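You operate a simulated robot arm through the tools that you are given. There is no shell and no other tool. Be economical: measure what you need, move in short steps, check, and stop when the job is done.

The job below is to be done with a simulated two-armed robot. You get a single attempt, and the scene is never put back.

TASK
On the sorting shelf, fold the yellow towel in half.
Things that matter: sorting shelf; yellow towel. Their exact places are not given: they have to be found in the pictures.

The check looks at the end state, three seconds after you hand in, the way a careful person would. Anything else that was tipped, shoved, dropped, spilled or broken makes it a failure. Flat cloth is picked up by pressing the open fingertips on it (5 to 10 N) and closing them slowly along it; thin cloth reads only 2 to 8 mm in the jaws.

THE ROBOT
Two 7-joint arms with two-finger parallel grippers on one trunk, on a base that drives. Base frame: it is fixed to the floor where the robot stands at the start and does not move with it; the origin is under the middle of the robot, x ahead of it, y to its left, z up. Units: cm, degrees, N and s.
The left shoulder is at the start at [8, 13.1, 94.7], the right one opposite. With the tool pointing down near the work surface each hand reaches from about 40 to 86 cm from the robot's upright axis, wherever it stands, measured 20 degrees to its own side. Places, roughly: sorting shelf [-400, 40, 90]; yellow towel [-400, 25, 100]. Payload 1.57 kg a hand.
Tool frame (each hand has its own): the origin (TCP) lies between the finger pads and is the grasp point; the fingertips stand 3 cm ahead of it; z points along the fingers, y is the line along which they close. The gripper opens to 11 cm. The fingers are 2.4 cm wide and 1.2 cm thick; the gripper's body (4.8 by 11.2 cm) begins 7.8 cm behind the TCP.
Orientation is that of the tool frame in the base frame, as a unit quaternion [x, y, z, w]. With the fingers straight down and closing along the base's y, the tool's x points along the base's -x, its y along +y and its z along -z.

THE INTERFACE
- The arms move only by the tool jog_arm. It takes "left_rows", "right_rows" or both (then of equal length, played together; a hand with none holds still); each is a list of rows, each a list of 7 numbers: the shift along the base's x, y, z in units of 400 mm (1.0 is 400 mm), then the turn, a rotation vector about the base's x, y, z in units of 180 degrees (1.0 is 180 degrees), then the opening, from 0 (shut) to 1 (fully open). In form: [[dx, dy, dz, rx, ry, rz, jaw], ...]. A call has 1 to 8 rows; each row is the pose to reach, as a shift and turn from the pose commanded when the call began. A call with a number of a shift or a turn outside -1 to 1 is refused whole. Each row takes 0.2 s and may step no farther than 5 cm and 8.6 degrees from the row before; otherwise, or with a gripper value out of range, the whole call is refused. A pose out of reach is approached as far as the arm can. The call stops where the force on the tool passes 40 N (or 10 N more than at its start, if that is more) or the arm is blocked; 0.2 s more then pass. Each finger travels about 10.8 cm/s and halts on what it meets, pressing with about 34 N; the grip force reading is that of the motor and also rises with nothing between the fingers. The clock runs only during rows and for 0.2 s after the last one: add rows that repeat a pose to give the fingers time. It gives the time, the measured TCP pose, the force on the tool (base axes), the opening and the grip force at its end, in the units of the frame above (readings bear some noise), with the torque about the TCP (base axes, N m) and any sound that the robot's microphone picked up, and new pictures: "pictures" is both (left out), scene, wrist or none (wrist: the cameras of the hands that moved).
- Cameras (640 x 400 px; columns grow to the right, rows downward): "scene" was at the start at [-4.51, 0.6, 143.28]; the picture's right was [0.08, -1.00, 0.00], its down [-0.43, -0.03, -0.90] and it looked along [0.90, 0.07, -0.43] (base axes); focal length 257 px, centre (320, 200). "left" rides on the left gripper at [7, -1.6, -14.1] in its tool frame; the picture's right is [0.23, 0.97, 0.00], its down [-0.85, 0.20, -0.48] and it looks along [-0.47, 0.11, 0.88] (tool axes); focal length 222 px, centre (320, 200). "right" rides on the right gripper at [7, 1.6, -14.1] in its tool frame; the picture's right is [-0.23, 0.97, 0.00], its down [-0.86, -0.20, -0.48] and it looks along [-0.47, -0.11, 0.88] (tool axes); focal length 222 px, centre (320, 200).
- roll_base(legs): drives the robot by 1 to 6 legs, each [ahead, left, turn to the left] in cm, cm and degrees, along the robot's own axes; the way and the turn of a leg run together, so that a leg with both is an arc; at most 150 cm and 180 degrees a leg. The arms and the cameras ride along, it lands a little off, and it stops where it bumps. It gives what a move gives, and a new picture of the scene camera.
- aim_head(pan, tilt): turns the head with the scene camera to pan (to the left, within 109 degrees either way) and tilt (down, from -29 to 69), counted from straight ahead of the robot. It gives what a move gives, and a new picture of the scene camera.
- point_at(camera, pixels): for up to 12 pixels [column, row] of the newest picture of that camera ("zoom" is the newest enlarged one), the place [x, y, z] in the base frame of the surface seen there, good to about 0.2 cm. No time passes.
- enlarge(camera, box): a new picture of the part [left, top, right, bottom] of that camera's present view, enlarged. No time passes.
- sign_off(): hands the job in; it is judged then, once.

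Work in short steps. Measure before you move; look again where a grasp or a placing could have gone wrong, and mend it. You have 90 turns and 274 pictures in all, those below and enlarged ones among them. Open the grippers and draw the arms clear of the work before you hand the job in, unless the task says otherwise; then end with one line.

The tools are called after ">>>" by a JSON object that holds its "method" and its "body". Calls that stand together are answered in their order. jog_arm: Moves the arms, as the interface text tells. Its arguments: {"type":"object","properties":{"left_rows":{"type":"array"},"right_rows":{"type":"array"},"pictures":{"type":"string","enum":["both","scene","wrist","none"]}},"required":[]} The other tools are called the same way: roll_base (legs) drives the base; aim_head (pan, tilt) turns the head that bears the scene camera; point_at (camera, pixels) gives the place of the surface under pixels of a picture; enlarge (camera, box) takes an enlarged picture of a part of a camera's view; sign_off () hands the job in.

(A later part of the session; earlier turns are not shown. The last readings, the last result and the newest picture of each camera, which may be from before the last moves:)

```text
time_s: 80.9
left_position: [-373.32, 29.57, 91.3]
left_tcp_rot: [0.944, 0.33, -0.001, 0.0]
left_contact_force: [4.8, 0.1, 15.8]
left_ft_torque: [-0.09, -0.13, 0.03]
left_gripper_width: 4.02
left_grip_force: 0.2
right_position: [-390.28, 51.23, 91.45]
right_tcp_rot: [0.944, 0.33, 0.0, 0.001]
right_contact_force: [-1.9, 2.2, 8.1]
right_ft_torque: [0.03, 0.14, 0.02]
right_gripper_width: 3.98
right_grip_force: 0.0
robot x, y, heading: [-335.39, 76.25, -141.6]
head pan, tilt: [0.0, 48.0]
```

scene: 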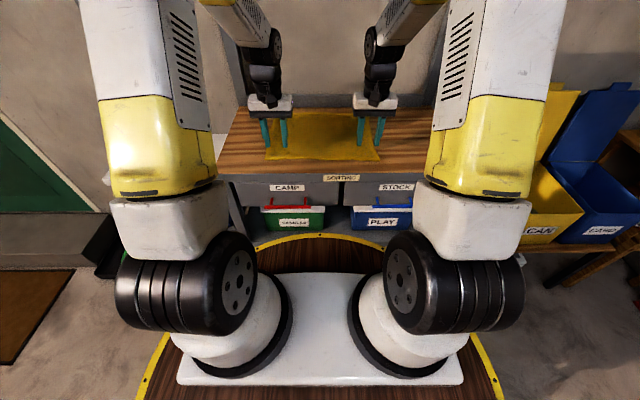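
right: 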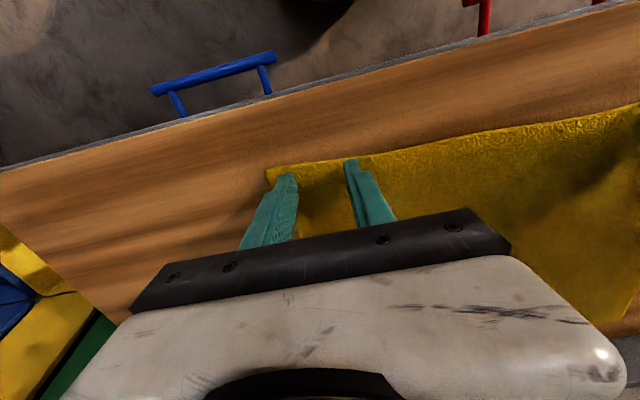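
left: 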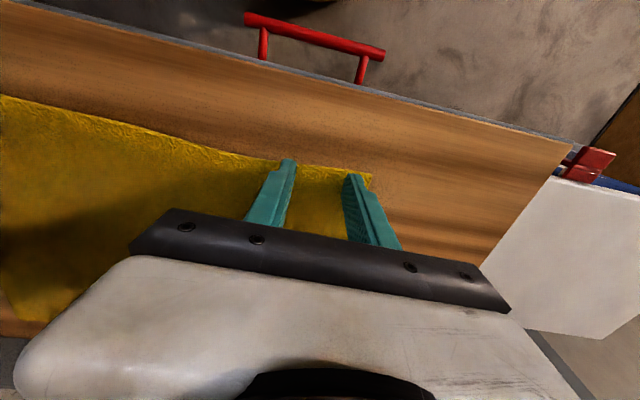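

Right presses 8 N (good), left 16 N (a bit much): I raise the left by 1 mm and close both slowly.

>>> {"method": "jog_arm", "body": {"left_rows": [[0, 0, 0.003, 0, 0, 0, 0.364], [0, 0, 0.003, 0, 0, 0, 0.31], [0, 0, 0.003, 0, 0, 0, 0.25], [0, 0, 0.003, 0, 0, 0, 0.19], [0, 0, 0.003, 0, 0, 0, 0.13], [0, 0, 0.003, 0, 0, 0, 0.07], [0, 0, 0.003, 0, 0, 0, 0.0], [0, 0, 0.003, 0, 0, 0, 0.0]], "right_rows": [[0, 0, 0, 0, 0, 0, 0.364], [0, 0, 0, 0, 0, 0, 0.31], [0, 0, 0, 0, 0, 0, 0.25], [0, 0, 0, 0, 0, 0, 0.19], [0, 0, 0, 0, 0, 0, 0.13], [0, 0, 0, 0, 0, 0, 0.07], [0, 0, 0, 0, 0, 0, 0.0], [0, 0, 0, 0, 0, 0, 0.0]], "pictures": "wrist"}}

```text
time_s: 82.7
left_position: [-373.3, 29.77, 91.24]
left_tcp_rot: [0.944, 0.331, -0.001, 0.0]
left_contact_force: [-5.4, 6.5, 5.2]
left_ft_torque: [0.2, 0.17, -0.02]
left_gripper_width: 0.34
left_grip_force: 24.5
right_position: [-390.33, 51.19, 91.34]
right_tcp_rot: [0.944, 0.33, 0.0, 0.0]
right_contact_force: [2.3, -5.1, 12.7]
right_ft_torque: [-0.19, -0.06, 0.05]
right_gripper_width: 0.42
right_grip_force: 24.8
robot x, y, heading: [-335.35, 76.4, -141.6]
head pan, tilt: [0.0, 48.0]
```

right: 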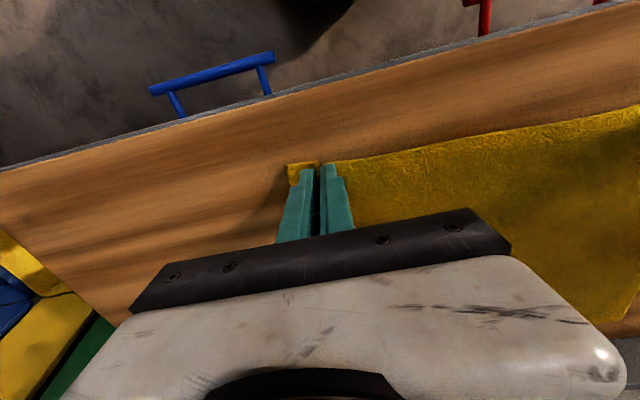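
left: 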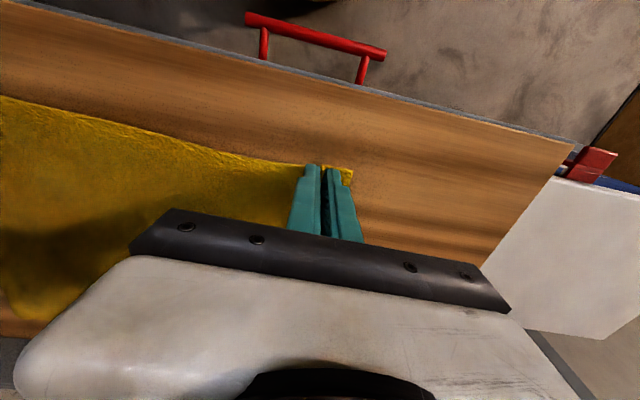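

Both jaws hold 3–4 mm: cloth gripped. I lift 6 cm gently and look.

>>> {"method": "jog_arm", "body": {"left_rows": [[0, 0, 0.05, 0, 0, 0, 0], [0, 0, 0.1, 0, 0, 0, 0], [0, 0, 0.15, 0, 0, 0, 0], [0, 0, 0.15, 0, 0, 0, 0]], "right_rows": [[0, 0, 0.05, 0, 0, 0, 0], [0, 0, 0.1, 0, 0, 0, 0], [0, 0, 0.15, 0, 0, 0, 0], [0, 0, 0.15, 0, 0, 0, 0]]}}

```text
time_s: 83.7
left_position: [-373.2, 29.74, 97.4]
left_tcp_rot: [0.944, 0.33, 0.0, 0.0]
left_contact_force: [-3.8, 3.5, 0.4]
left_ft_torque: [0.1, 0.13, -0.03]
left_gripper_width: 0.37
left_grip_force: 24.7
right_position: [-390.32, 51.17, 97.24]
right_tcp_rot: [0.944, 0.33, 0.0, 0.0]
right_contact_force: [4.6, -3.2, -0.3]
right_ft_torque: [-0.15, -0.11, 0.0]
right_gripper_width: 0.4
right_grip_force: 24.9
robot x, y, heading: [-335.77, 76.46, -141.2]
head pan, tilt: [0.0, 48.0]
```

scene: 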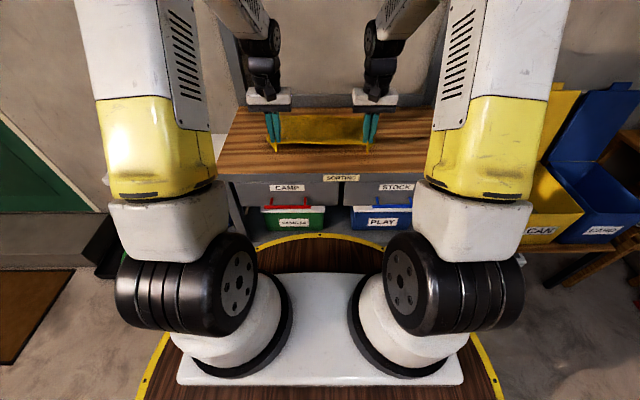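
right: 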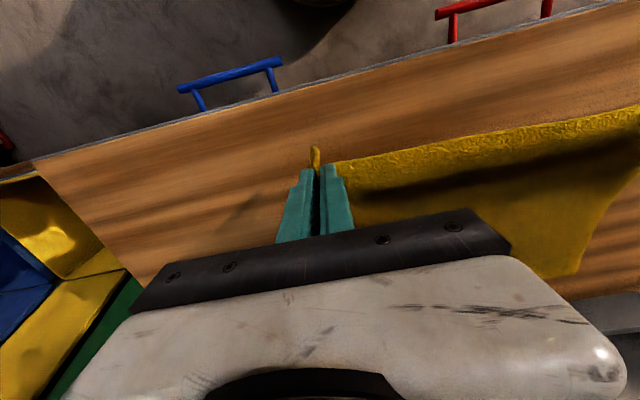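
left: 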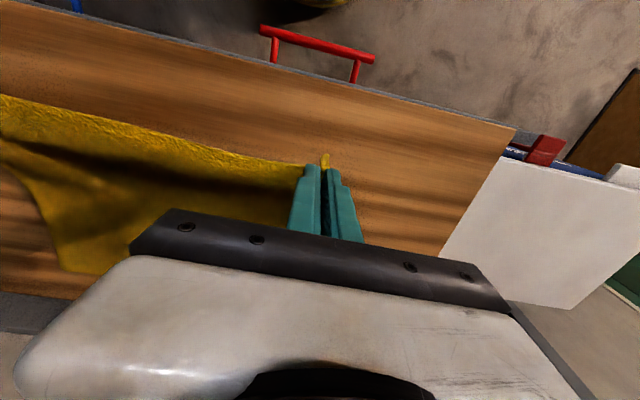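

The front edge is lifted and taut between the hands. Before folding backward I check wrist height against the upper shelf (front at z≈143) and the back rail.

>>> {"method": "point_at", "body": {"camera": "scene", "pixels": [[262, 75], [272, 35], [255, 15], [378, 75], [372, 35], [320, 100], [320, 107], [310, 118], [330, 145], [385, 10]]}}

>>> {"method": "enlarge", "body": {"camera": "scene", "box": [200, 0, 440, 180]}}

```text
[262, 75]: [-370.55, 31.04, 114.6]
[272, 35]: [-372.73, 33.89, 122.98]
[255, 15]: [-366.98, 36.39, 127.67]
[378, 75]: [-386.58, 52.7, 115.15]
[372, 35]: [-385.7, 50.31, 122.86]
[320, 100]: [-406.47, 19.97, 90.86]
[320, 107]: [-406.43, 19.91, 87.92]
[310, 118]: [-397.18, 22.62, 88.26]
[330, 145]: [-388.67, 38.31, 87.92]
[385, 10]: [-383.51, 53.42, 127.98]
```

```text
2.22 times, centred on (320, 90) of scene
```

zoom: 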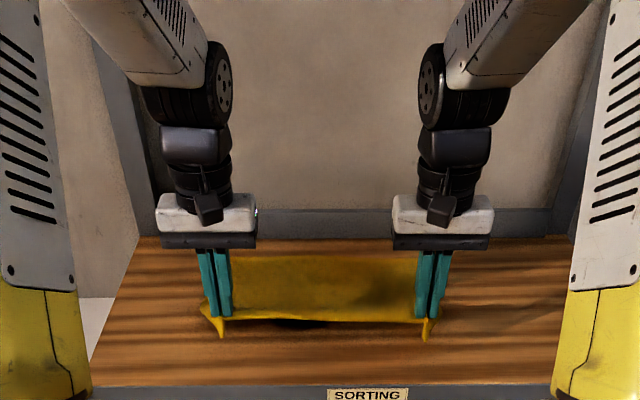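

Wrist tops stay near TCP+33 cm, so an arc with TCP below 102 clears the shelf at 141. I carry the edge back over the crease line in small steps, first half of the arc.

>>> {"method": "jog_arm", "body": {"left_rows": [[-0.0247, -0.0095, 0.035, 0, 0, 0, 0], [-0.0443, -0.0249, 0.0675, 0, 0, 0, 0], [-0.0836, -0.0558, 0.0875, 0, 0, 0, 0], [-0.1229, -0.0867, 0.1, 0, 0, 0, 0], [-0.1661, -0.1207, 0.1125, 0, 0, 0, 0], [-0.2113, -0.1562, 0.1175, 0, 0, 0, 0], [-0.2565, -0.1918, 0.1125, 0, 0, 0, 0], [-0.2998, -0.2258, 0.1, 0, 0, 0, 0]], "right_rows": [[-0.0147, -0.0215, 0.035, 0, 0, 0, 0], [-0.0343, -0.0369, 0.0675, 0, 0, 0, 0], [-0.0736, -0.0678, 0.0875, 0, 0, 0, 0], [-0.1129, -0.0987, 0.1, 0, 0, 0, 0], [-0.1561, -0.1327, 0.1125, 0, 0, 0, 0], [-0.2013, -0.1682, 0.1175, 0, 0, 0, 0], [-0.2465, -0.2038, 0.1125, 0, 0, 0, 0], [-0.2898, -0.2378, 0.1, 0, 0, 0, 0]]}}

>>> {"method": "enlarge", "body": {"camera": "scene", "box": [200, 0, 440, 180]}}

```text
time_s: 85.5
left_position: [-385.23, 20.36, 101.53]
left_tcp_rot: [0.944, 0.331, -0.001, 0.0]
left_contact_force: [-0.7, 2.7, 0.7]
left_ft_torque: [0.05, 0.09, -0.05]
left_gripper_width: 0.36
left_grip_force: 24.7
right_position: [-401.81, 41.49, 101.2]
right_tcp_rot: [0.944, 0.331, 0.0, 0.0]
right_contact_force: [2.3, -2.5, 0.9]
right_ft_torque: [-0.1, 0.0, 0.02]
right_gripper_width: 0.41
right_grip_force: 24.1
robot x, y, heading: [-335.66, 76.21, -141.3]
head pan, tilt: [0.0, 48.0]
```

scene: 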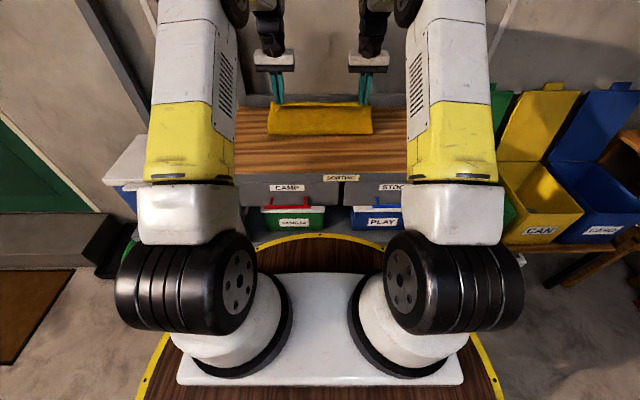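
right: 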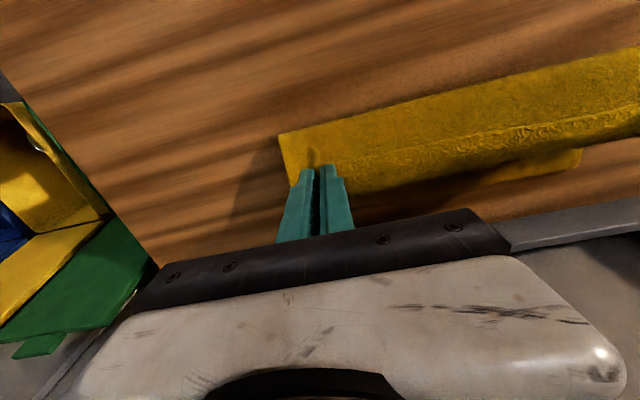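
left: 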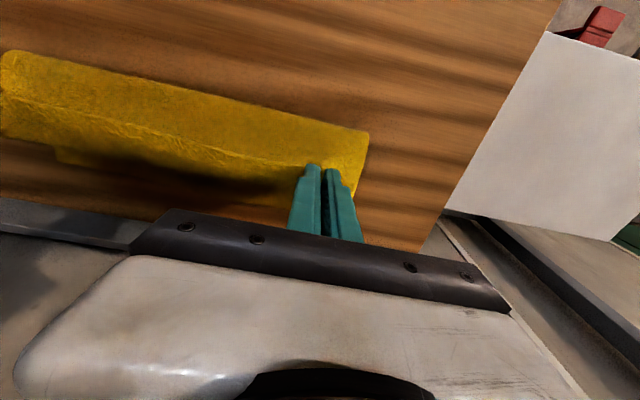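

```text
2.22 times, centred on (320, 90) of scene
```

zoom: 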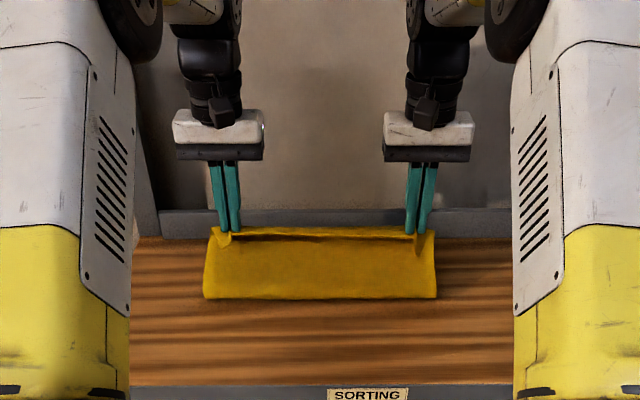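

The fold is forming well. I measure the crease and the lower layer's visible back edge to aim the final placing.

>>> {"method": "point_at", "body": {"camera": "zoom", "pixels": [[215, 296], [320, 296], [425, 296], [320, 240], [320, 212]]}}

>>> {"method": "point_at", "body": {"camera": "right", "pixels": [[580, 158], [520, 172], [575, 170]]}}

>>> {"method": "point_at", "body": {"camera": "left", "pixels": [[60, 152], [90, 163]]}}

```text
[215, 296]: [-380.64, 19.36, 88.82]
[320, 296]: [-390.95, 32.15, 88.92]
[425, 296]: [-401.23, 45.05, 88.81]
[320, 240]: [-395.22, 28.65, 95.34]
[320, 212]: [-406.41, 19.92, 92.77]
```

```text
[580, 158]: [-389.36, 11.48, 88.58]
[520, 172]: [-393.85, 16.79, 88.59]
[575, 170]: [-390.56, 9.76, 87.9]
```

```text
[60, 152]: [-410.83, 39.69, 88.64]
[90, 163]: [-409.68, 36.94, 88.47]
```

Crease lies at the middle (n-line 287.4) and the lower layer has not slid. I finish the arc down onto the back edge.

>>> {"method": "jog_arm", "body": {"left_rows": [[-0.0393, -0.0309, -0.02, 0, 0, 0, 0], [-0.0786, -0.0618, -0.05, 0, 0, 0, 0], [-0.11, -0.0865, -0.085, 0, 0, 0, 0], [-0.1376, -0.1082, -0.12, 0, 0, 0, 0], [-0.1611, -0.1267, -0.155, 0, 0, 0, 0], [-0.1808, -0.1421, -0.19, 0, 0, 0, 0], [-0.1926, -0.1514, -0.2175, 0, 0, 0, 0], [-0.1926, -0.1514, -0.23, 0, 0, 0, 0]], "right_rows": [[-0.0393, -0.0309, -0.02, 0, 0, 0, 0], [-0.0786, -0.0618, -0.05, 0, 0, 0, 0], [-0.11, -0.0865, -0.085, 0, 0, 0, 0], [-0.1376, -0.1082, -0.12, 0, 0, 0, 0], [-0.1611, -0.1267, -0.155, 0, 0, 0, 0], [-0.1808, -0.1421, -0.19, 0, 0, 0, 0], [-0.1926, -0.1514, -0.2175, 0, 0, 0, 0], [-0.1926, -0.1514, -0.225, 0, 0, 0, 0]]}}

>>> {"method": "enlarge", "body": {"camera": "scene", "box": [200, 0, 440, 180]}}

```text
time_s: 87.3
left_position: [-391.96, 15.4, 92.1]
left_tcp_rot: [0.944, 0.33, -0.001, 0.0]
left_contact_force: [0.4, 1.0, 1.2]
left_ft_torque: [-0.01, -0.03, 0.01]
left_gripper_width: 0.34
left_grip_force: 24.2
left hand out of reach, approached as far as the arm can: row 6, 7, 8
right_position: [-408.53, 36.17, 92.39]
right_tcp_rot: [0.944, 0.331, -0.001, 0.0]
right_contact_force: [1.0, -1.1, 4.5]
right_ft_torque: [-0.01, 0.03, 0.04]
right_gripper_width: 0.41
right_grip_force: 25.1
right hand out of reach, approached as far as the arm can: row 6, 7, 8
robot x, y, heading: [-336.17, 76.66, -141.7]
head pan, tilt: [0.0, 48.0]
```

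scene: 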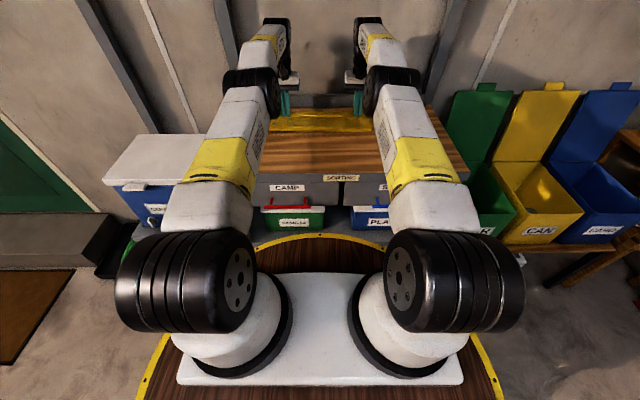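
right: 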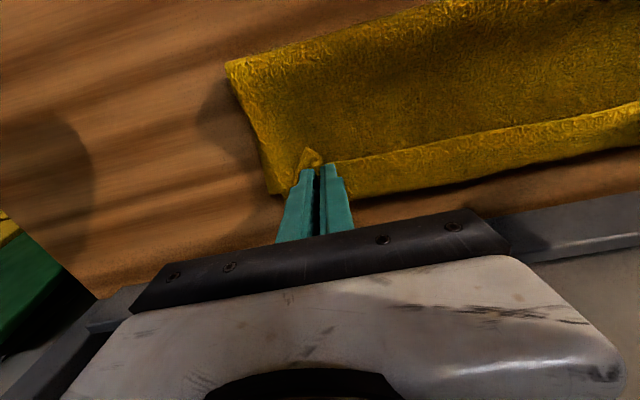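
left: 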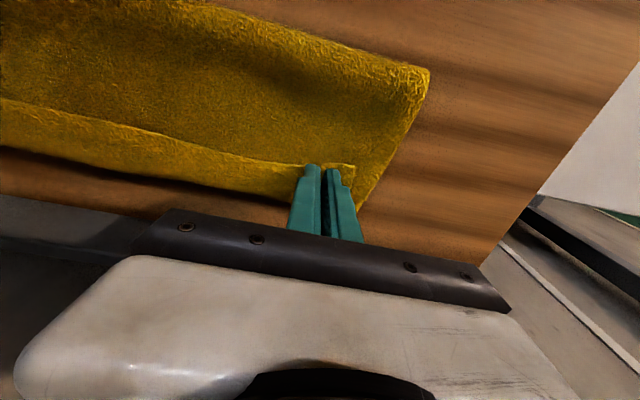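

```text
2.22 times, centred on (320, 90) of scene
```

zoom: 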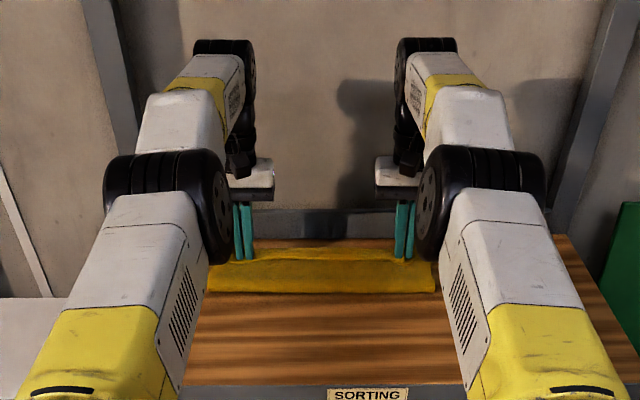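

The arms stop about 1.5 cm short of the target; a strip of the lower layer shows beyond the top edge. I measure that strip.

>>> {"method": "point_at", "body": {"camera": "right", "pixels": [[400, 153], [400, 187], [520, 127], [530, 165], [276, 190]]}}

>>> {"method": "point_at", "body": {"camera": "left", "pixels": [[200, 143], [200, 188], [100, 118], [100, 165], [355, 200]]}}

```text
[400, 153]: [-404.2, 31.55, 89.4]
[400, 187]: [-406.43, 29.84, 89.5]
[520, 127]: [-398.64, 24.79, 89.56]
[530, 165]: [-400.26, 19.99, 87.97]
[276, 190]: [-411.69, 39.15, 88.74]
```

```text
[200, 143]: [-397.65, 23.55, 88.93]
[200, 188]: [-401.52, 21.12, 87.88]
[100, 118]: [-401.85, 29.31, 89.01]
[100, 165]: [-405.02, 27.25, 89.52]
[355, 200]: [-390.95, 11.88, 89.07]
```

Top edge is 3 cm short of the lower back edge. I check forearm height near the upper shelf before nudging the base forward.

>>> {"method": "point_at", "body": {"camera": "zoom", "pixels": [[200, 45], [205, 62], [195, 85], [180, 105], [430, 45], [437, 62], [450, 90], [160, 160]]}}

>>> {"method": "aim_head", "body": {"pan": 0, "tilt": 25}}

```text
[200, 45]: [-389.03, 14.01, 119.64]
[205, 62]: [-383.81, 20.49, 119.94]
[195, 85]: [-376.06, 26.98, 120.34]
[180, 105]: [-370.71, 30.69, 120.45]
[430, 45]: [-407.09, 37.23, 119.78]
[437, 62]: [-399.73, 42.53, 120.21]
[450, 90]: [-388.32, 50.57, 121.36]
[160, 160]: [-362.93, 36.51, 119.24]
```

```text
time_s: 88.1
left_position: [-392.0, 15.39, 92.03]
left_tcp_rot: [0.944, 0.331, 0.0, 0.0]
left_contact_force: [0.0, 0.2, 2.7]
left_ft_torque: [-0.05, -0.02, 0.01]
left_gripper_width: 0.34
left_grip_force: 24.2
right_position: [-408.61, 36.11, 92.37]
right_tcp_rot: [0.944, 0.331, 0.0, 0.001]
right_contact_force: [-0.4, -0.2, 5.7]
right_ft_torque: [0.02, 0.02, -0.01]
right_gripper_width: 0.4
right_grip_force: 25.4
robot x, y, heading: [-336.16, 76.54, -141.3]
head pan, tilt: [0.0, 25.0]
```

scene: 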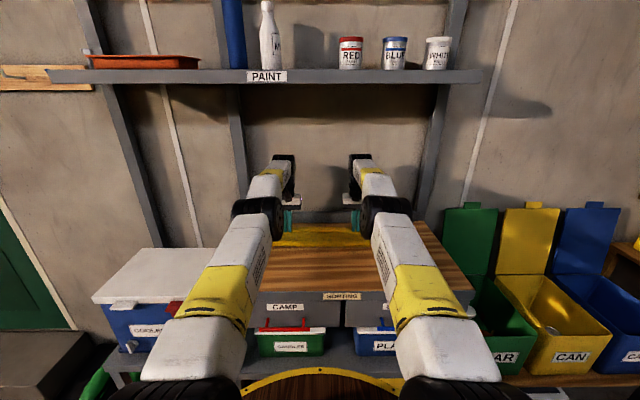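

Forearms are at z≈120, well clear of the shelf at 141. I lift the edge 1.5 cm, easing back slightly, so the base can be nudged ahead.

>>> {"method": "jog_arm", "body": {"left_rows": [[0.0118, 0.0093, 0.02, 0, 0, 0, 0], [0.0236, 0.0185, 0.04, 0, 0, 0, 0]], "right_rows": [[0.0118, 0.0093, 0.02, 0, 0, 0, 0], [0.0236, 0.0185, 0.04, 0, 0, 0, 0]], "pictures": "none"}}

>>> {"method": "roll_base", "body": {"legs": [[5, 0, 0]]}}

```text
time_s: 88.7
left_position: [-391.01, 16.22, 93.67]
left_tcp_rot: [0.944, 0.331, 0.0, -0.001]
left_contact_force: [-1.6, 2.1, -0.6]
left_ft_torque: [0.03, 0.0, -0.01]
left_gripper_width: 0.34
left_grip_force: 24.7
right_position: [-407.83, 37.24, 93.72]
right_tcp_rot: [0.944, 0.33, 0.0, 0.001]
right_contact_force: [1.0, -2.0, -0.2]
right_ft_torque: [-0.06, -0.06, -0.03]
right_gripper_width: 0.41
right_grip_force: 24.4
robot x, y, heading: [-335.77, 76.64, -141.5]
head pan, tilt: [0.0, 25.0]
```

```text
time_s: 89.7
left_position: [-394.57, 12.99, 93.67]
left_tcp_rot: [0.943, 0.331, 0.0, 0.001]
left_contact_force: [-2.4, 1.8, 0.6]
left_ft_torque: [0.06, 0.03, -0.06]
left_gripper_width: 0.35
left_grip_force: 24.1
right_position: [-411.54, 33.9, 93.8]
right_tcp_rot: [0.944, 0.331, 0.0, 0.0]
right_contact_force: [1.2, -1.8, 0.1]
right_ft_torque: [-0.05, -0.05, -0.01]
right_gripper_width: 0.4
right_grip_force: 24.6
robot x, y, heading: [-339.18, 73.18, -141.1]
head pan, tilt: [0.0, 25.0]
```

scene: 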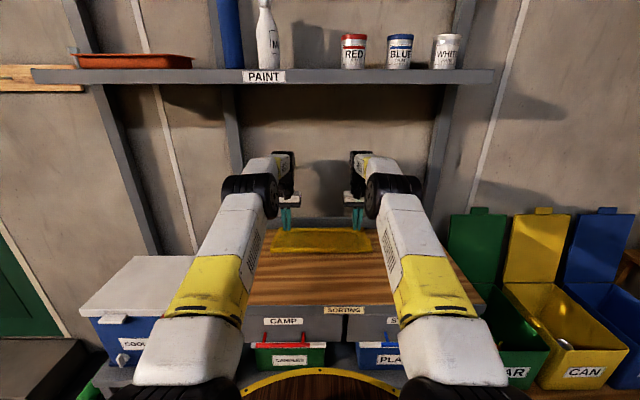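

Hands are now at n≈302.2, with reach to spare. I ease back 1.3 cm and lower the edge onto the lower layer.

>>> {"method": "jog_arm", "body": {"left_rows": [[0.0255, 0.0201, -0.015, 0, 0, 0, 0], [0.0255, 0.0201, -0.034, 0, 0, 0, 0], [0.0255, 0.0201, -0.034, 0, 0, 0, 0]], "right_rows": [[0.0285, 0.0224, -0.015, 0, 0, 0, 0], [0.0285, 0.0224, -0.034, 0, 0, 0, 0], [0.0285, 0.0224, -0.034, 0, 0, 0, 0]]}}

>>> {"method": "enlarge", "body": {"camera": "scene", "box": [220, 140, 420, 290]}}

```text
time_s: 90.5
left_position: [-393.78, 13.74, 92.21]
left_tcp_rot: [0.944, 0.331, -0.001, 0.0]
left_contact_force: [-1.9, 1.5, 0.9]
left_ft_torque: [0.06, 0.05, -0.03]
left_gripper_width: 0.35
left_grip_force: 24.2
right_position: [-410.39, 34.93, 92.36]
right_tcp_rot: [0.943, 0.332, 0.0, 0.0]
right_contact_force: [2.4, -2.1, 1.5]
right_ft_torque: [-0.08, -0.03, 0.04]
right_gripper_width: 0.42
right_grip_force: 24.8
robot x, y, heading: [-339.26, 73.14, -141.5]
head pan, tilt: [0.0, 25.0]
```

scene: 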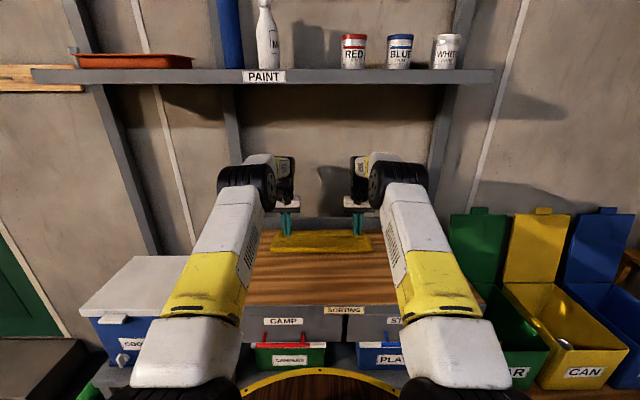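
right: 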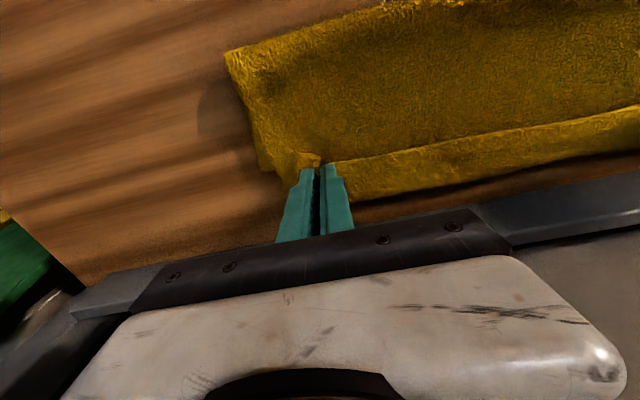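
left: 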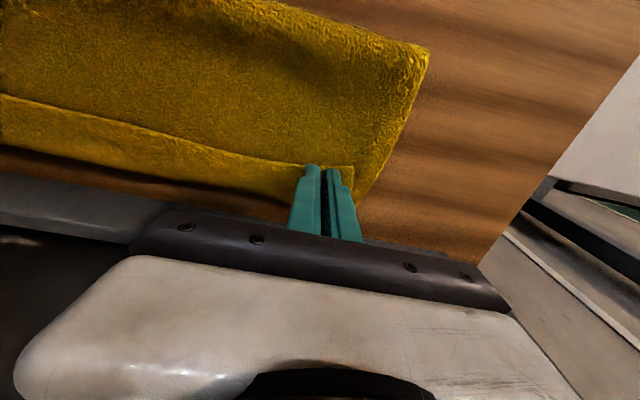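

```text
2.67 times, centred on (320, 215) of scene
```

zoom: 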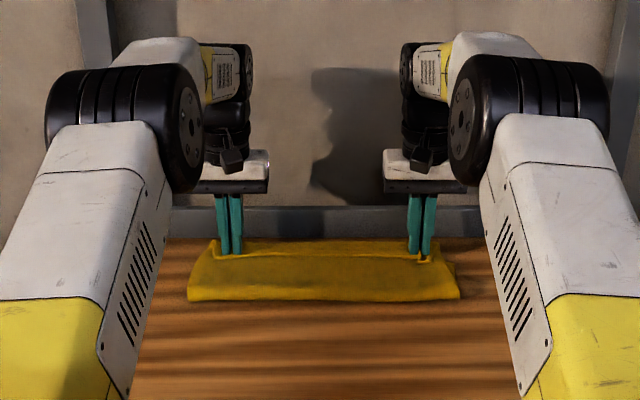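

The strip still shows, so the lower layer may have slid along. I measure the edges and crease.

>>> {"method": "point_at", "body": {"camera": "right", "pixels": [[400, 152], [405, 190], [520, 127], [520, 165], [350, 158], [355, 198]]}}

>>> {"method": "point_at", "body": {"camera": "left", "pixels": [[200, 145], [200, 182], [60, 108], [60, 148]]}}

>>> {"method": "point_at", "body": {"camera": "zoom", "pixels": [[200, 298], [320, 297], [450, 297], [320, 270]]}}

```text
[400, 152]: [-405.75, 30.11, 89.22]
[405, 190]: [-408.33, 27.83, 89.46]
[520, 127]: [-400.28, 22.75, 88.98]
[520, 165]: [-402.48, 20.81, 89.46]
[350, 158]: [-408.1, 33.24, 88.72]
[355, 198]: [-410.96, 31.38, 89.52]
```

```text
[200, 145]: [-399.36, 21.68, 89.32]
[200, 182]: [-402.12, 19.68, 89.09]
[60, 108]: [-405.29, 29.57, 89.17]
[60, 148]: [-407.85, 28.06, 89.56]
```

```text
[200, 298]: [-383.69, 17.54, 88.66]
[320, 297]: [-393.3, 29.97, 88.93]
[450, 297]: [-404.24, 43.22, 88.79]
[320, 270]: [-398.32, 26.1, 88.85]
```

The whole cloth slid about 2.7 cm; crease n≈290.6, top edge 300.3, lower edge 303.6. I sample heights on the top layer to see whether there is slack in a bulge.

>>> {"method": "point_at", "body": {"camera": "right", "pixels": [[230, 55], [245, 80], [340, 30], [350, 60], [360, 90], [370, 120], [378, 145], [600, 20], [270, 110], [450, 5]]}}

>>> {"method": "enlarge", "body": {"camera": "left", "box": [0, 0, 480, 260]}}

```text
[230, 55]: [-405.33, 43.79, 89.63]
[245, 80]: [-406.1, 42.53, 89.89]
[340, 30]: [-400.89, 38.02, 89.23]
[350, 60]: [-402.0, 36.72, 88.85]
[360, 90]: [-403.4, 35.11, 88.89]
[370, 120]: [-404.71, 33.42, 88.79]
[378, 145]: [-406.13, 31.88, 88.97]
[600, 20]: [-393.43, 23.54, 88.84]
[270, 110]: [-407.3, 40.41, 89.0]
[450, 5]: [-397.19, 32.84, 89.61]
```

```text
1.33 times, centred on (240, 130) of left
```

zoom: 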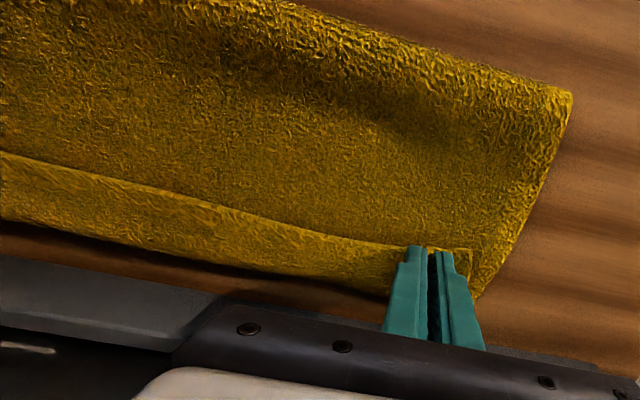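

It's unclear whether the strip is the lower layer or a drooping rim of the top one. I sample a height profile across it.

>>> {"method": "point_at", "body": {"camera": "right", "pixels": [[440, 128], [440, 136], [440, 141], [440, 146], [440, 150], [440, 155], [440, 162], [440, 168], [440, 174], [440, 180], [440, 186], [440, 192]]}}

>>> {"method": "enlarge", "body": {"camera": "right", "box": [200, 80, 520, 280]}}

```text
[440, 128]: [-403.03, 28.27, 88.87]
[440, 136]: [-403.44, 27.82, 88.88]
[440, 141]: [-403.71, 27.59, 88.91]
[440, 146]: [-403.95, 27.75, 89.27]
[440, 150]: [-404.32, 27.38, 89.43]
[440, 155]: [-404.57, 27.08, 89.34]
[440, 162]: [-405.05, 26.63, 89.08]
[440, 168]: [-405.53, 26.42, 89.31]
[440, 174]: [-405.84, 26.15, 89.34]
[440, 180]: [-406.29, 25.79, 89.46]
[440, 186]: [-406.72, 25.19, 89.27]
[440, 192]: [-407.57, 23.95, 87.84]
```

```text
2.00 times, centred on (360, 180) of right
```

zoom: 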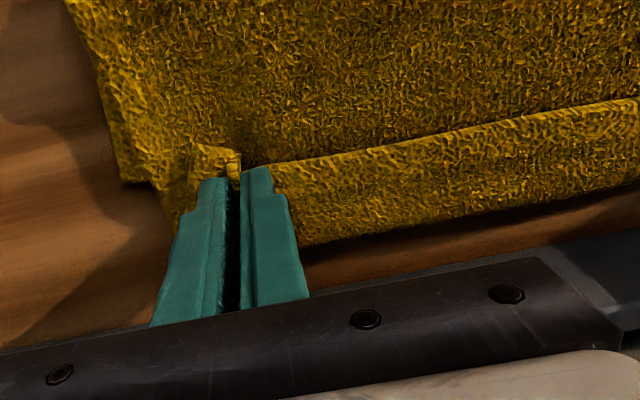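

Crossing the line toward the back, the height steps up from 88.9 to 89.4: the hem strip is doubled back, because the fingers kept the gripped edge facing me. I go back up the arc to unroll it, then I will pitch the hands forward before placing again.

>>> {"method": "jog_arm", "body": {"left_rows": [[0.0098, 0.0077, 0.0375, 0, 0, 0, 0], [0.0236, 0.0185, 0.075, 0, 0, 0, 0], [0.0472, 0.0371, 0.115, 0, 0, 0, 0], [0.0786, 0.0618, 0.15, 0, 0, 0, 0], [0.1179, 0.0927, 0.1825, 0, 0, 0, 0], [0.1572, 0.1236, 0.205, 0, 0, 0, 0], [0.1965, 0.1545, 0.22, 0, 0, 0, 0]], "right_rows": [[0.0098, 0.0077, 0.0375, 0, 0, 0, 0], [0.0236, 0.0185, 0.075, 0, 0, 0, 0], [0.0472, 0.0371, 0.115, 0, 0, 0, 0], [0.0786, 0.0618, 0.15, 0, 0, 0, 0], [0.1179, 0.0927, 0.1825, 0, 0, 0, 0], [0.1572, 0.1236, 0.205, 0, 0, 0, 0], [0.1965, 0.1545, 0.22, 0, 0, 0, 0]], "pictures": "wrist"}}

>>> {"method": "aim_head", "body": {"pan": 0, "tilt": 40}}

>>> {"method": "enlarge", "body": {"camera": "scene", "box": [200, 40, 440, 190]}}

```text
time_s: 92.0
left_position: [-385.85, 20.0, 101.01]
left_tcp_rot: [0.943, 0.332, 0.001, 0.0]
left_contact_force: [-1.5, 2.8, -0.6]
left_ft_torque: [0.09, -0.01, 0.0]
left_gripper_width: 0.33
left_grip_force: 24.1
right_position: [-402.32, 41.25, 101.34]
right_tcp_rot: [0.944, 0.331, 0.0, 0.0]
right_contact_force: [1.6, -1.6, -0.8]
right_ft_torque: [-0.04, -0.07, 0.01]
right_gripper_width: 0.39
right_grip_force: 24.4
robot x, y, heading: [-339.69, 73.57, -141.4]
head pan, tilt: [0.0, 25.0]
```

right: 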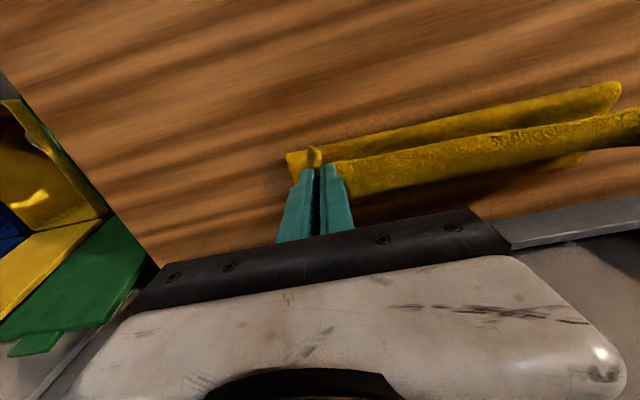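
left: 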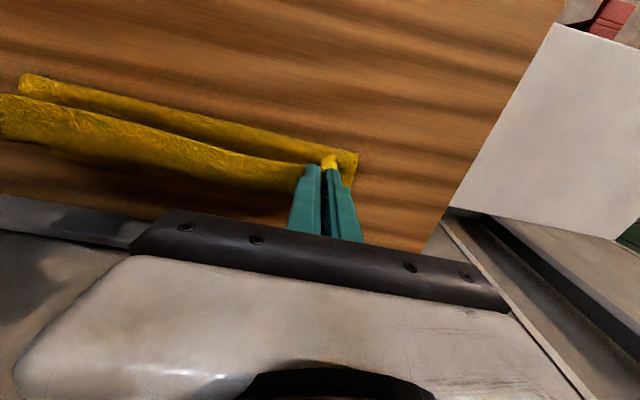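

```text
time_s: 92.8
left_position: [-385.89, 19.9, 101.09]
left_tcp_rot: [0.944, 0.331, 0.0, 0.001]
left_contact_force: [-2.0, 2.4, -0.4]
left_ft_torque: [0.06, 0.06, -0.03]
left_gripper_width: 0.36
left_grip_force: 24.2
right_position: [-402.36, 41.26, 101.24]
right_tcp_rot: [0.944, 0.331, 0.001, 0.0]
right_contact_force: [1.5, -2.7, -1.0]
right_ft_torque: [-0.09, -0.09, 0.04]
right_gripper_width: 0.39
right_grip_force: 25.1
robot x, y, heading: [-339.68, 73.43, -141.2]
head pan, tilt: [0.0, 40.0]
```

scene: 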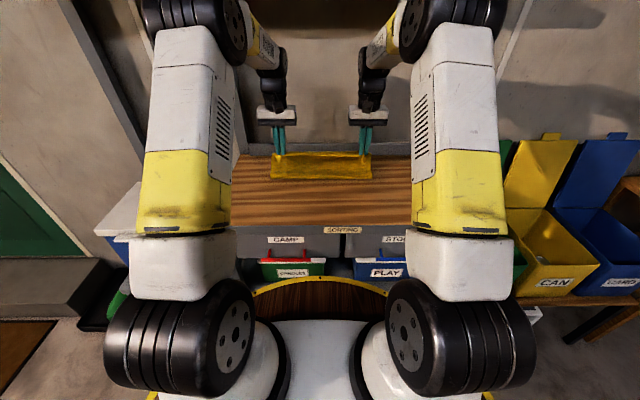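

```text
2.67 times, centred on (320, 115) of scene
```

zoom: 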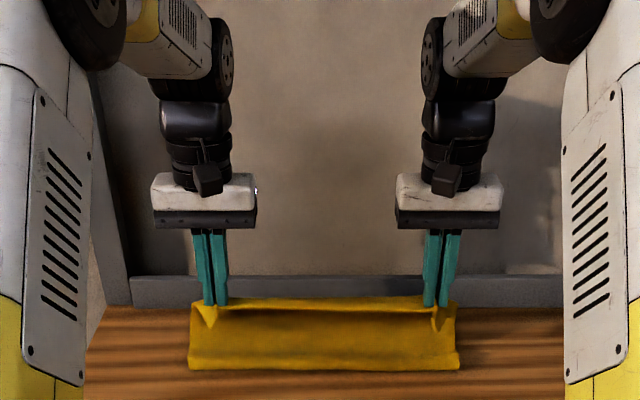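

The edge is up again. I measure crease and visible lower corner before pitching.

>>> {"method": "point_at", "body": {"camera": "zoom", "pixels": [[200, 366], [320, 366], [450, 366], [330, 305], [330, 330]]}}

>>> {"method": "point_at", "body": {"camera": "right", "pixels": [[578, 158], [530, 172], [600, 90], [600, 120], [600, 140]]}}

```text
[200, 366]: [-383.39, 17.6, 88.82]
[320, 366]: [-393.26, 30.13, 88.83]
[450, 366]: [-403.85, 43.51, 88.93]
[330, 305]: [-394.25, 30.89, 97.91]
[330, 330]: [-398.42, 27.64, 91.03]
```

```text
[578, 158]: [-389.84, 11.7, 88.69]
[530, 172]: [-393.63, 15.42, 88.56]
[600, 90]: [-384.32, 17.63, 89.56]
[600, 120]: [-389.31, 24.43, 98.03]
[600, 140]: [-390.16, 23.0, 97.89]
```

Crease now sits at n≈290.5 and the lower edge at ≈300.5, so the fold is off-centre. I move the edge back toward me to unroll the crease, then will re-lay it and let go while it is past vertical so the rim can flip open.

>>> {"method": "jog_arm", "body": {"left_rows": [[0.0393, 0.0309, 0.015, 0, 0, 0, 0], [0.0786, 0.0618, 0.02, 0, 0, 0, 0], [0.1179, 0.0927, 0.015, 0, 0, 0, 0], [0.1572, 0.1236, 0.0, 0, 0, 0, 0], [0.1965, 0.1545, -0.02, 0, 0, 0, 0], [0.2358, 0.1854, -0.05, 0, 0, 0, 0], [0.2654, 0.2086, -0.08, 0, 0, 0, 0]], "right_rows": [[0.0393, 0.0309, 0.015, 0, 0, 0, 0], [0.0786, 0.0618, 0.02, 0, 0, 0, 0], [0.1179, 0.0927, 0.015, 0, 0, 0, 0], [0.1572, 0.1236, 0.0, 0, 0, 0, 0], [0.1965, 0.1545, -0.02, 0, 0, 0, 0], [0.2358, 0.1854, -0.05, 0, 0, 0, 0], [0.2654, 0.2086, -0.08, 0, 0, 0, 0]], "pictures": "wrist"}}

>>> {"method": "enlarge", "body": {"camera": "scene", "box": [200, 40, 440, 230]}}

```text
time_s: 94.4
left_position: [-375.25, 28.26, 97.98]
left_tcp_rot: [0.944, 0.331, -0.001, 0.0]
left_contact_force: [-0.7, 1.8, 0.5]
left_ft_torque: [0.05, 0.03, 0.0]
left_gripper_width: 0.34
left_grip_force: 24.6
right_position: [-391.88, 49.35, 98.26]
right_tcp_rot: [0.943, 0.332, 0.0, 0.0]
right_contact_force: [1.5, -2.2, -0.9]
right_ft_torque: [-0.05, -0.06, 0.02]
right_gripper_width: 0.42
right_grip_force: 24.7
robot x, y, heading: [-339.62, 73.04, -141.4]
head pan, tilt: [0.0, 40.0]
```

right: 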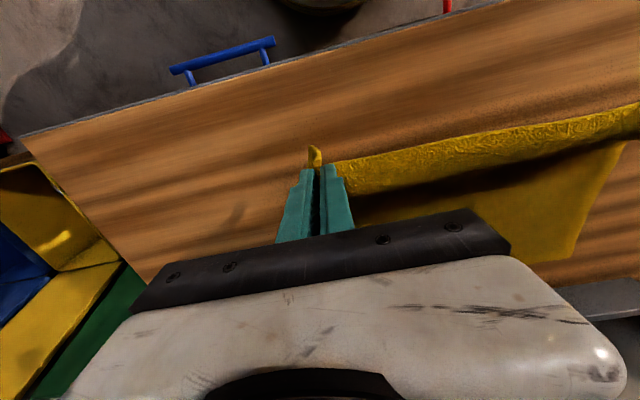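
left: 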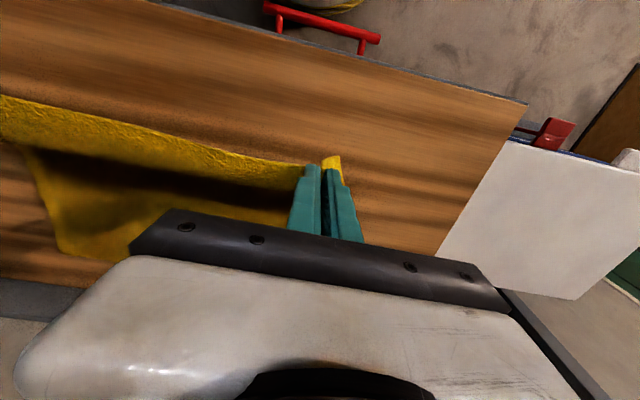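

```text
2.11 times, centred on (320, 135) of scene
```

zoom: 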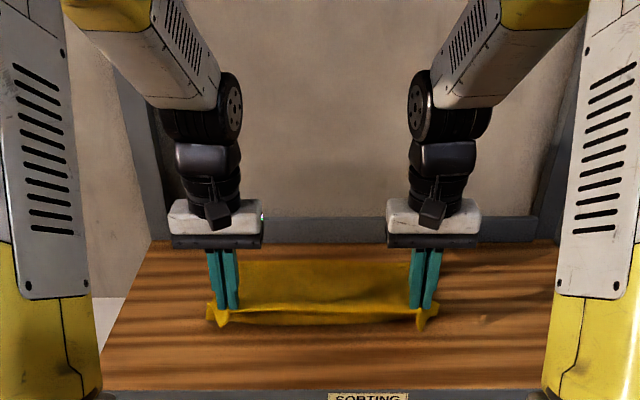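

The geometry explains the drag: with 2.7 cm of hem in the grip the pinch may only reach n≈297, not 300. I repeat the arc with a tighter radius, stopping about 45° past vertical.

>>> {"method": "jog_arm", "body": {"left_rows": [[-0.0393, -0.0309, 0.0625, 0, 0, 0, 0], [-0.0884, -0.0695, 0.0875, 0, 0, 0, 0], [-0.1376, -0.1082, 0.1, 0, 0, 0, 0], [-0.1867, -0.1468, 0.1, 0, 0, 0, 0], [-0.2358, -0.1854, 0.0875, 0, 0, 0, 0], [-0.2751, -0.2163, 0.0625, 0, 0, 0, 0], [-0.3105, -0.2441, 0.0325, 0, 0, 0, 0], [-0.3105, -0.2441, 0.0325, 0, 0, 0, 0]], "right_rows": [[-0.0393, -0.0309, 0.0625, 0, 0, 0, 0], [-0.0884, -0.0695, 0.0875, 0, 0, 0, 0], [-0.1376, -0.1082, 0.1, 0, 0, 0, 0], [-0.1867, -0.1468, 0.1, 0, 0, 0, 0], [-0.2358, -0.1854, 0.0875, 0, 0, 0, 0], [-0.2751, -0.2163, 0.0625, 0, 0, 0, 0], [-0.3105, -0.2441, 0.0325, 0, 0, 0, 0], [-0.3105, -0.2441, 0.0325, 0, 0, 0, 0]], "pictures": "wrist"}}

>>> {"method": "enlarge", "body": {"camera": "scene", "box": [200, 40, 440, 230]}}

```text
time_s: 96.2
left_position: [-387.63, 18.51, 99.37]
left_tcp_rot: [0.944, 0.33, 0.0, 0.0]
left_contact_force: [-1.2, 1.2, -0.7]
left_ft_torque: [0.04, 0.05, -0.01]
left_gripper_width: 0.34
left_grip_force: 24.1
right_position: [-404.23, 39.74, 99.36]
right_tcp_rot: [0.944, 0.331, 0.001, 0.001]
right_contact_force: [1.8, -2.1, -0.1]
right_ft_torque: [-0.09, -0.05, 0.02]
right_gripper_width: 0.4
right_grip_force: 24.5
robot x, y, heading: [-339.54, 73.4, -141.3]
head pan, tilt: [0.0, 40.0]
```

right: 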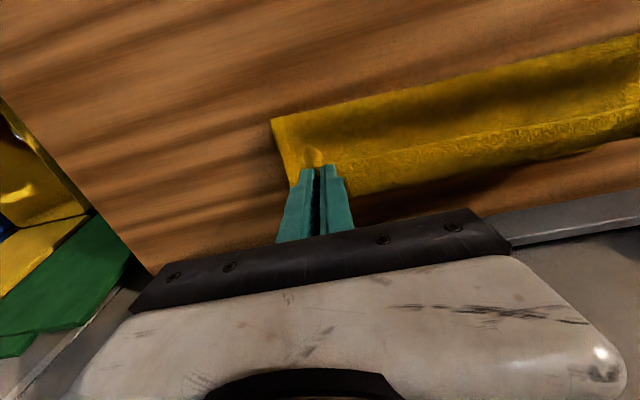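
left: 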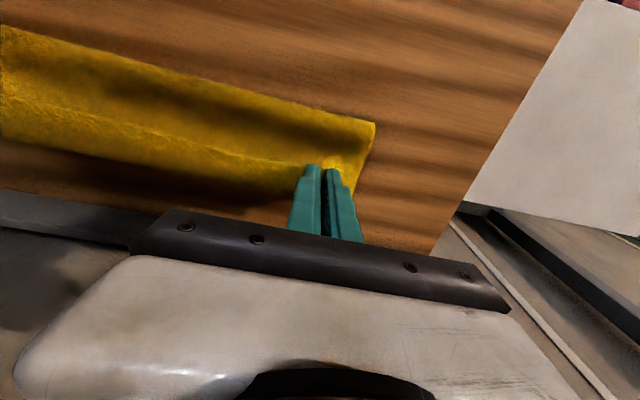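

```text
2.11 times, centred on (320, 135) of scene
```

zoom: 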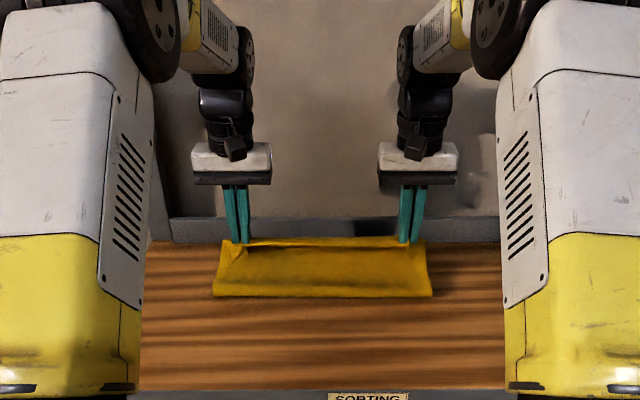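

>>> {"method": "point_at", "body": {"camera": "zoom", "pixels": [[220, 291], [320, 292], [425, 292], [320, 250]]}}

>>> {"method": "point_at", "body": {"camera": "right", "pixels": [[450, 142], [450, 160], [450, 172], [520, 160]]}}

```text
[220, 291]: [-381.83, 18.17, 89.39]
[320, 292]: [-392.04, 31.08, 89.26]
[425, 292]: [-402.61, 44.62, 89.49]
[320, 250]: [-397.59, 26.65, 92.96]
```

```text
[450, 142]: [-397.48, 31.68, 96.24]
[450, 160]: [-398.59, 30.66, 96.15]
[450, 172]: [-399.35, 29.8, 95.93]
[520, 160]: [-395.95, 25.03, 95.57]
```

Crease is near n≈288.5 and the rim is held 7.5 cm up, past vertical. I release and let the top layer fall back.

>>> {"method": "jog_arm", "body": {"left_rows": [[0, 0, 0, 0, 0, 0, 0.3], [0, 0, 0, 0, 0, 0, 0.3], [0, 0, 0, 0, 0, 0, 0.3], [0, 0, 0, 0, 0, 0, 0.3]], "right_rows": [[0, 0, 0, 0, 0, 0, 0.3], [0, 0, 0, 0, 0, 0, 0.3], [0, 0, 0, 0, 0, 0, 0.3], [0, 0, 0, 0, 0, 0, 0.3]], "pictures": "wrist"}}

>>> {"method": "enlarge", "body": {"camera": "scene", "box": [200, 40, 440, 230]}}

```text
time_s: 97.2
left_position: [-387.62, 18.55, 99.31]
left_tcp_rot: [0.943, 0.332, 0.0, 0.001]
left_contact_force: [-0.1, -0.2, 0.1]
left_ft_torque: [-0.02, 0.02, -0.02]
left_gripper_width: 3.29
left_grip_force: 0.0
right_position: [-404.38, 39.7, 99.48]
right_tcp_rot: [0.944, 0.331, 0.0, 0.0]
right_contact_force: [0.1, 0.3, -0.9]
right_ft_torque: [-0.01, 0.0, 0.02]
right_gripper_width: 3.31
right_grip_force: 0.0
robot x, y, heading: [-339.62, 73.36, -141.6]
head pan, tilt: [0.0, 40.0]
```

right: 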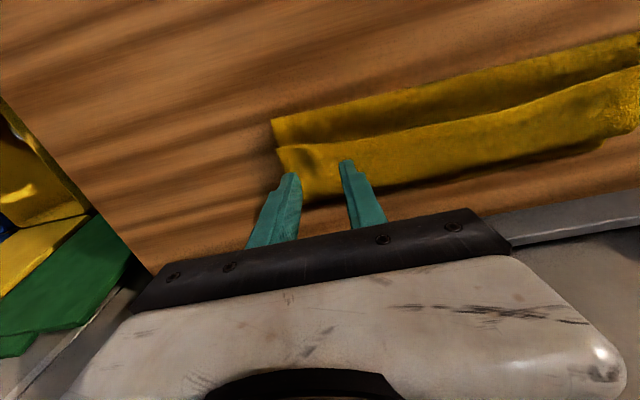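
left: 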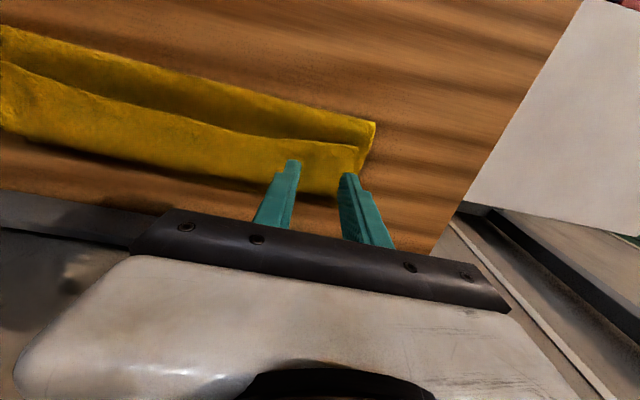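

```text
2.11 times, centred on (320, 135) of scene
```

zoom: 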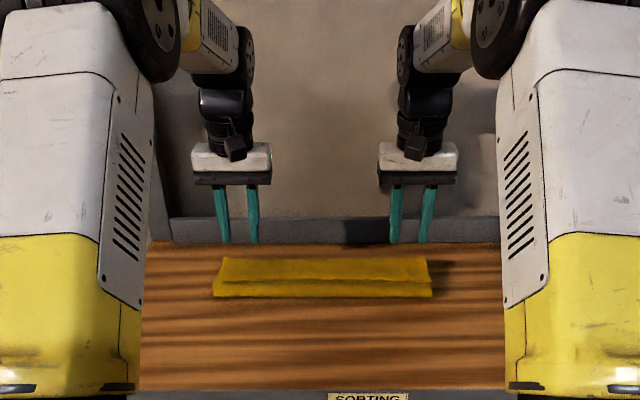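

The rim fell forward, doubled on itself (hem line at zoom row ≈281). I measure the layers.

>>> {"method": "point_at", "body": {"camera": "zoom", "pixels": [[215, 294], [320, 294], [430, 294], [225, 276], [270, 280], [320, 279], [380, 276], [425, 275], [320, 259], [228, 259], [422, 259]]}}

>>> {"method": "point_at", "body": {"camera": "right", "pixels": [[330, 195], [500, 160], [450, 165], [450, 112], [450, 125], [450, 90], [282, 155]]}}

```text
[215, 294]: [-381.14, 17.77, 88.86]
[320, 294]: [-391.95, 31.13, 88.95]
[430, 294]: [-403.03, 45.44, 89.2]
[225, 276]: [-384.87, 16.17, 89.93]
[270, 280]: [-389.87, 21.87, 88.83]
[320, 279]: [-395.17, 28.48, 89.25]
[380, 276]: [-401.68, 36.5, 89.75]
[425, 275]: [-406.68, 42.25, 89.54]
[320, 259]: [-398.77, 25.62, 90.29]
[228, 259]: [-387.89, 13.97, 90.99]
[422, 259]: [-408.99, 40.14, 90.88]
```

```text
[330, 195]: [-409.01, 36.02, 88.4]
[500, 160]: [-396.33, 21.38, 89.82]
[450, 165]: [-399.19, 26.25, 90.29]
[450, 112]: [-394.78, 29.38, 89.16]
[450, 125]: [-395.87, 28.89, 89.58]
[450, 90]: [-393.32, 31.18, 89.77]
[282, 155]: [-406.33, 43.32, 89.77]
```

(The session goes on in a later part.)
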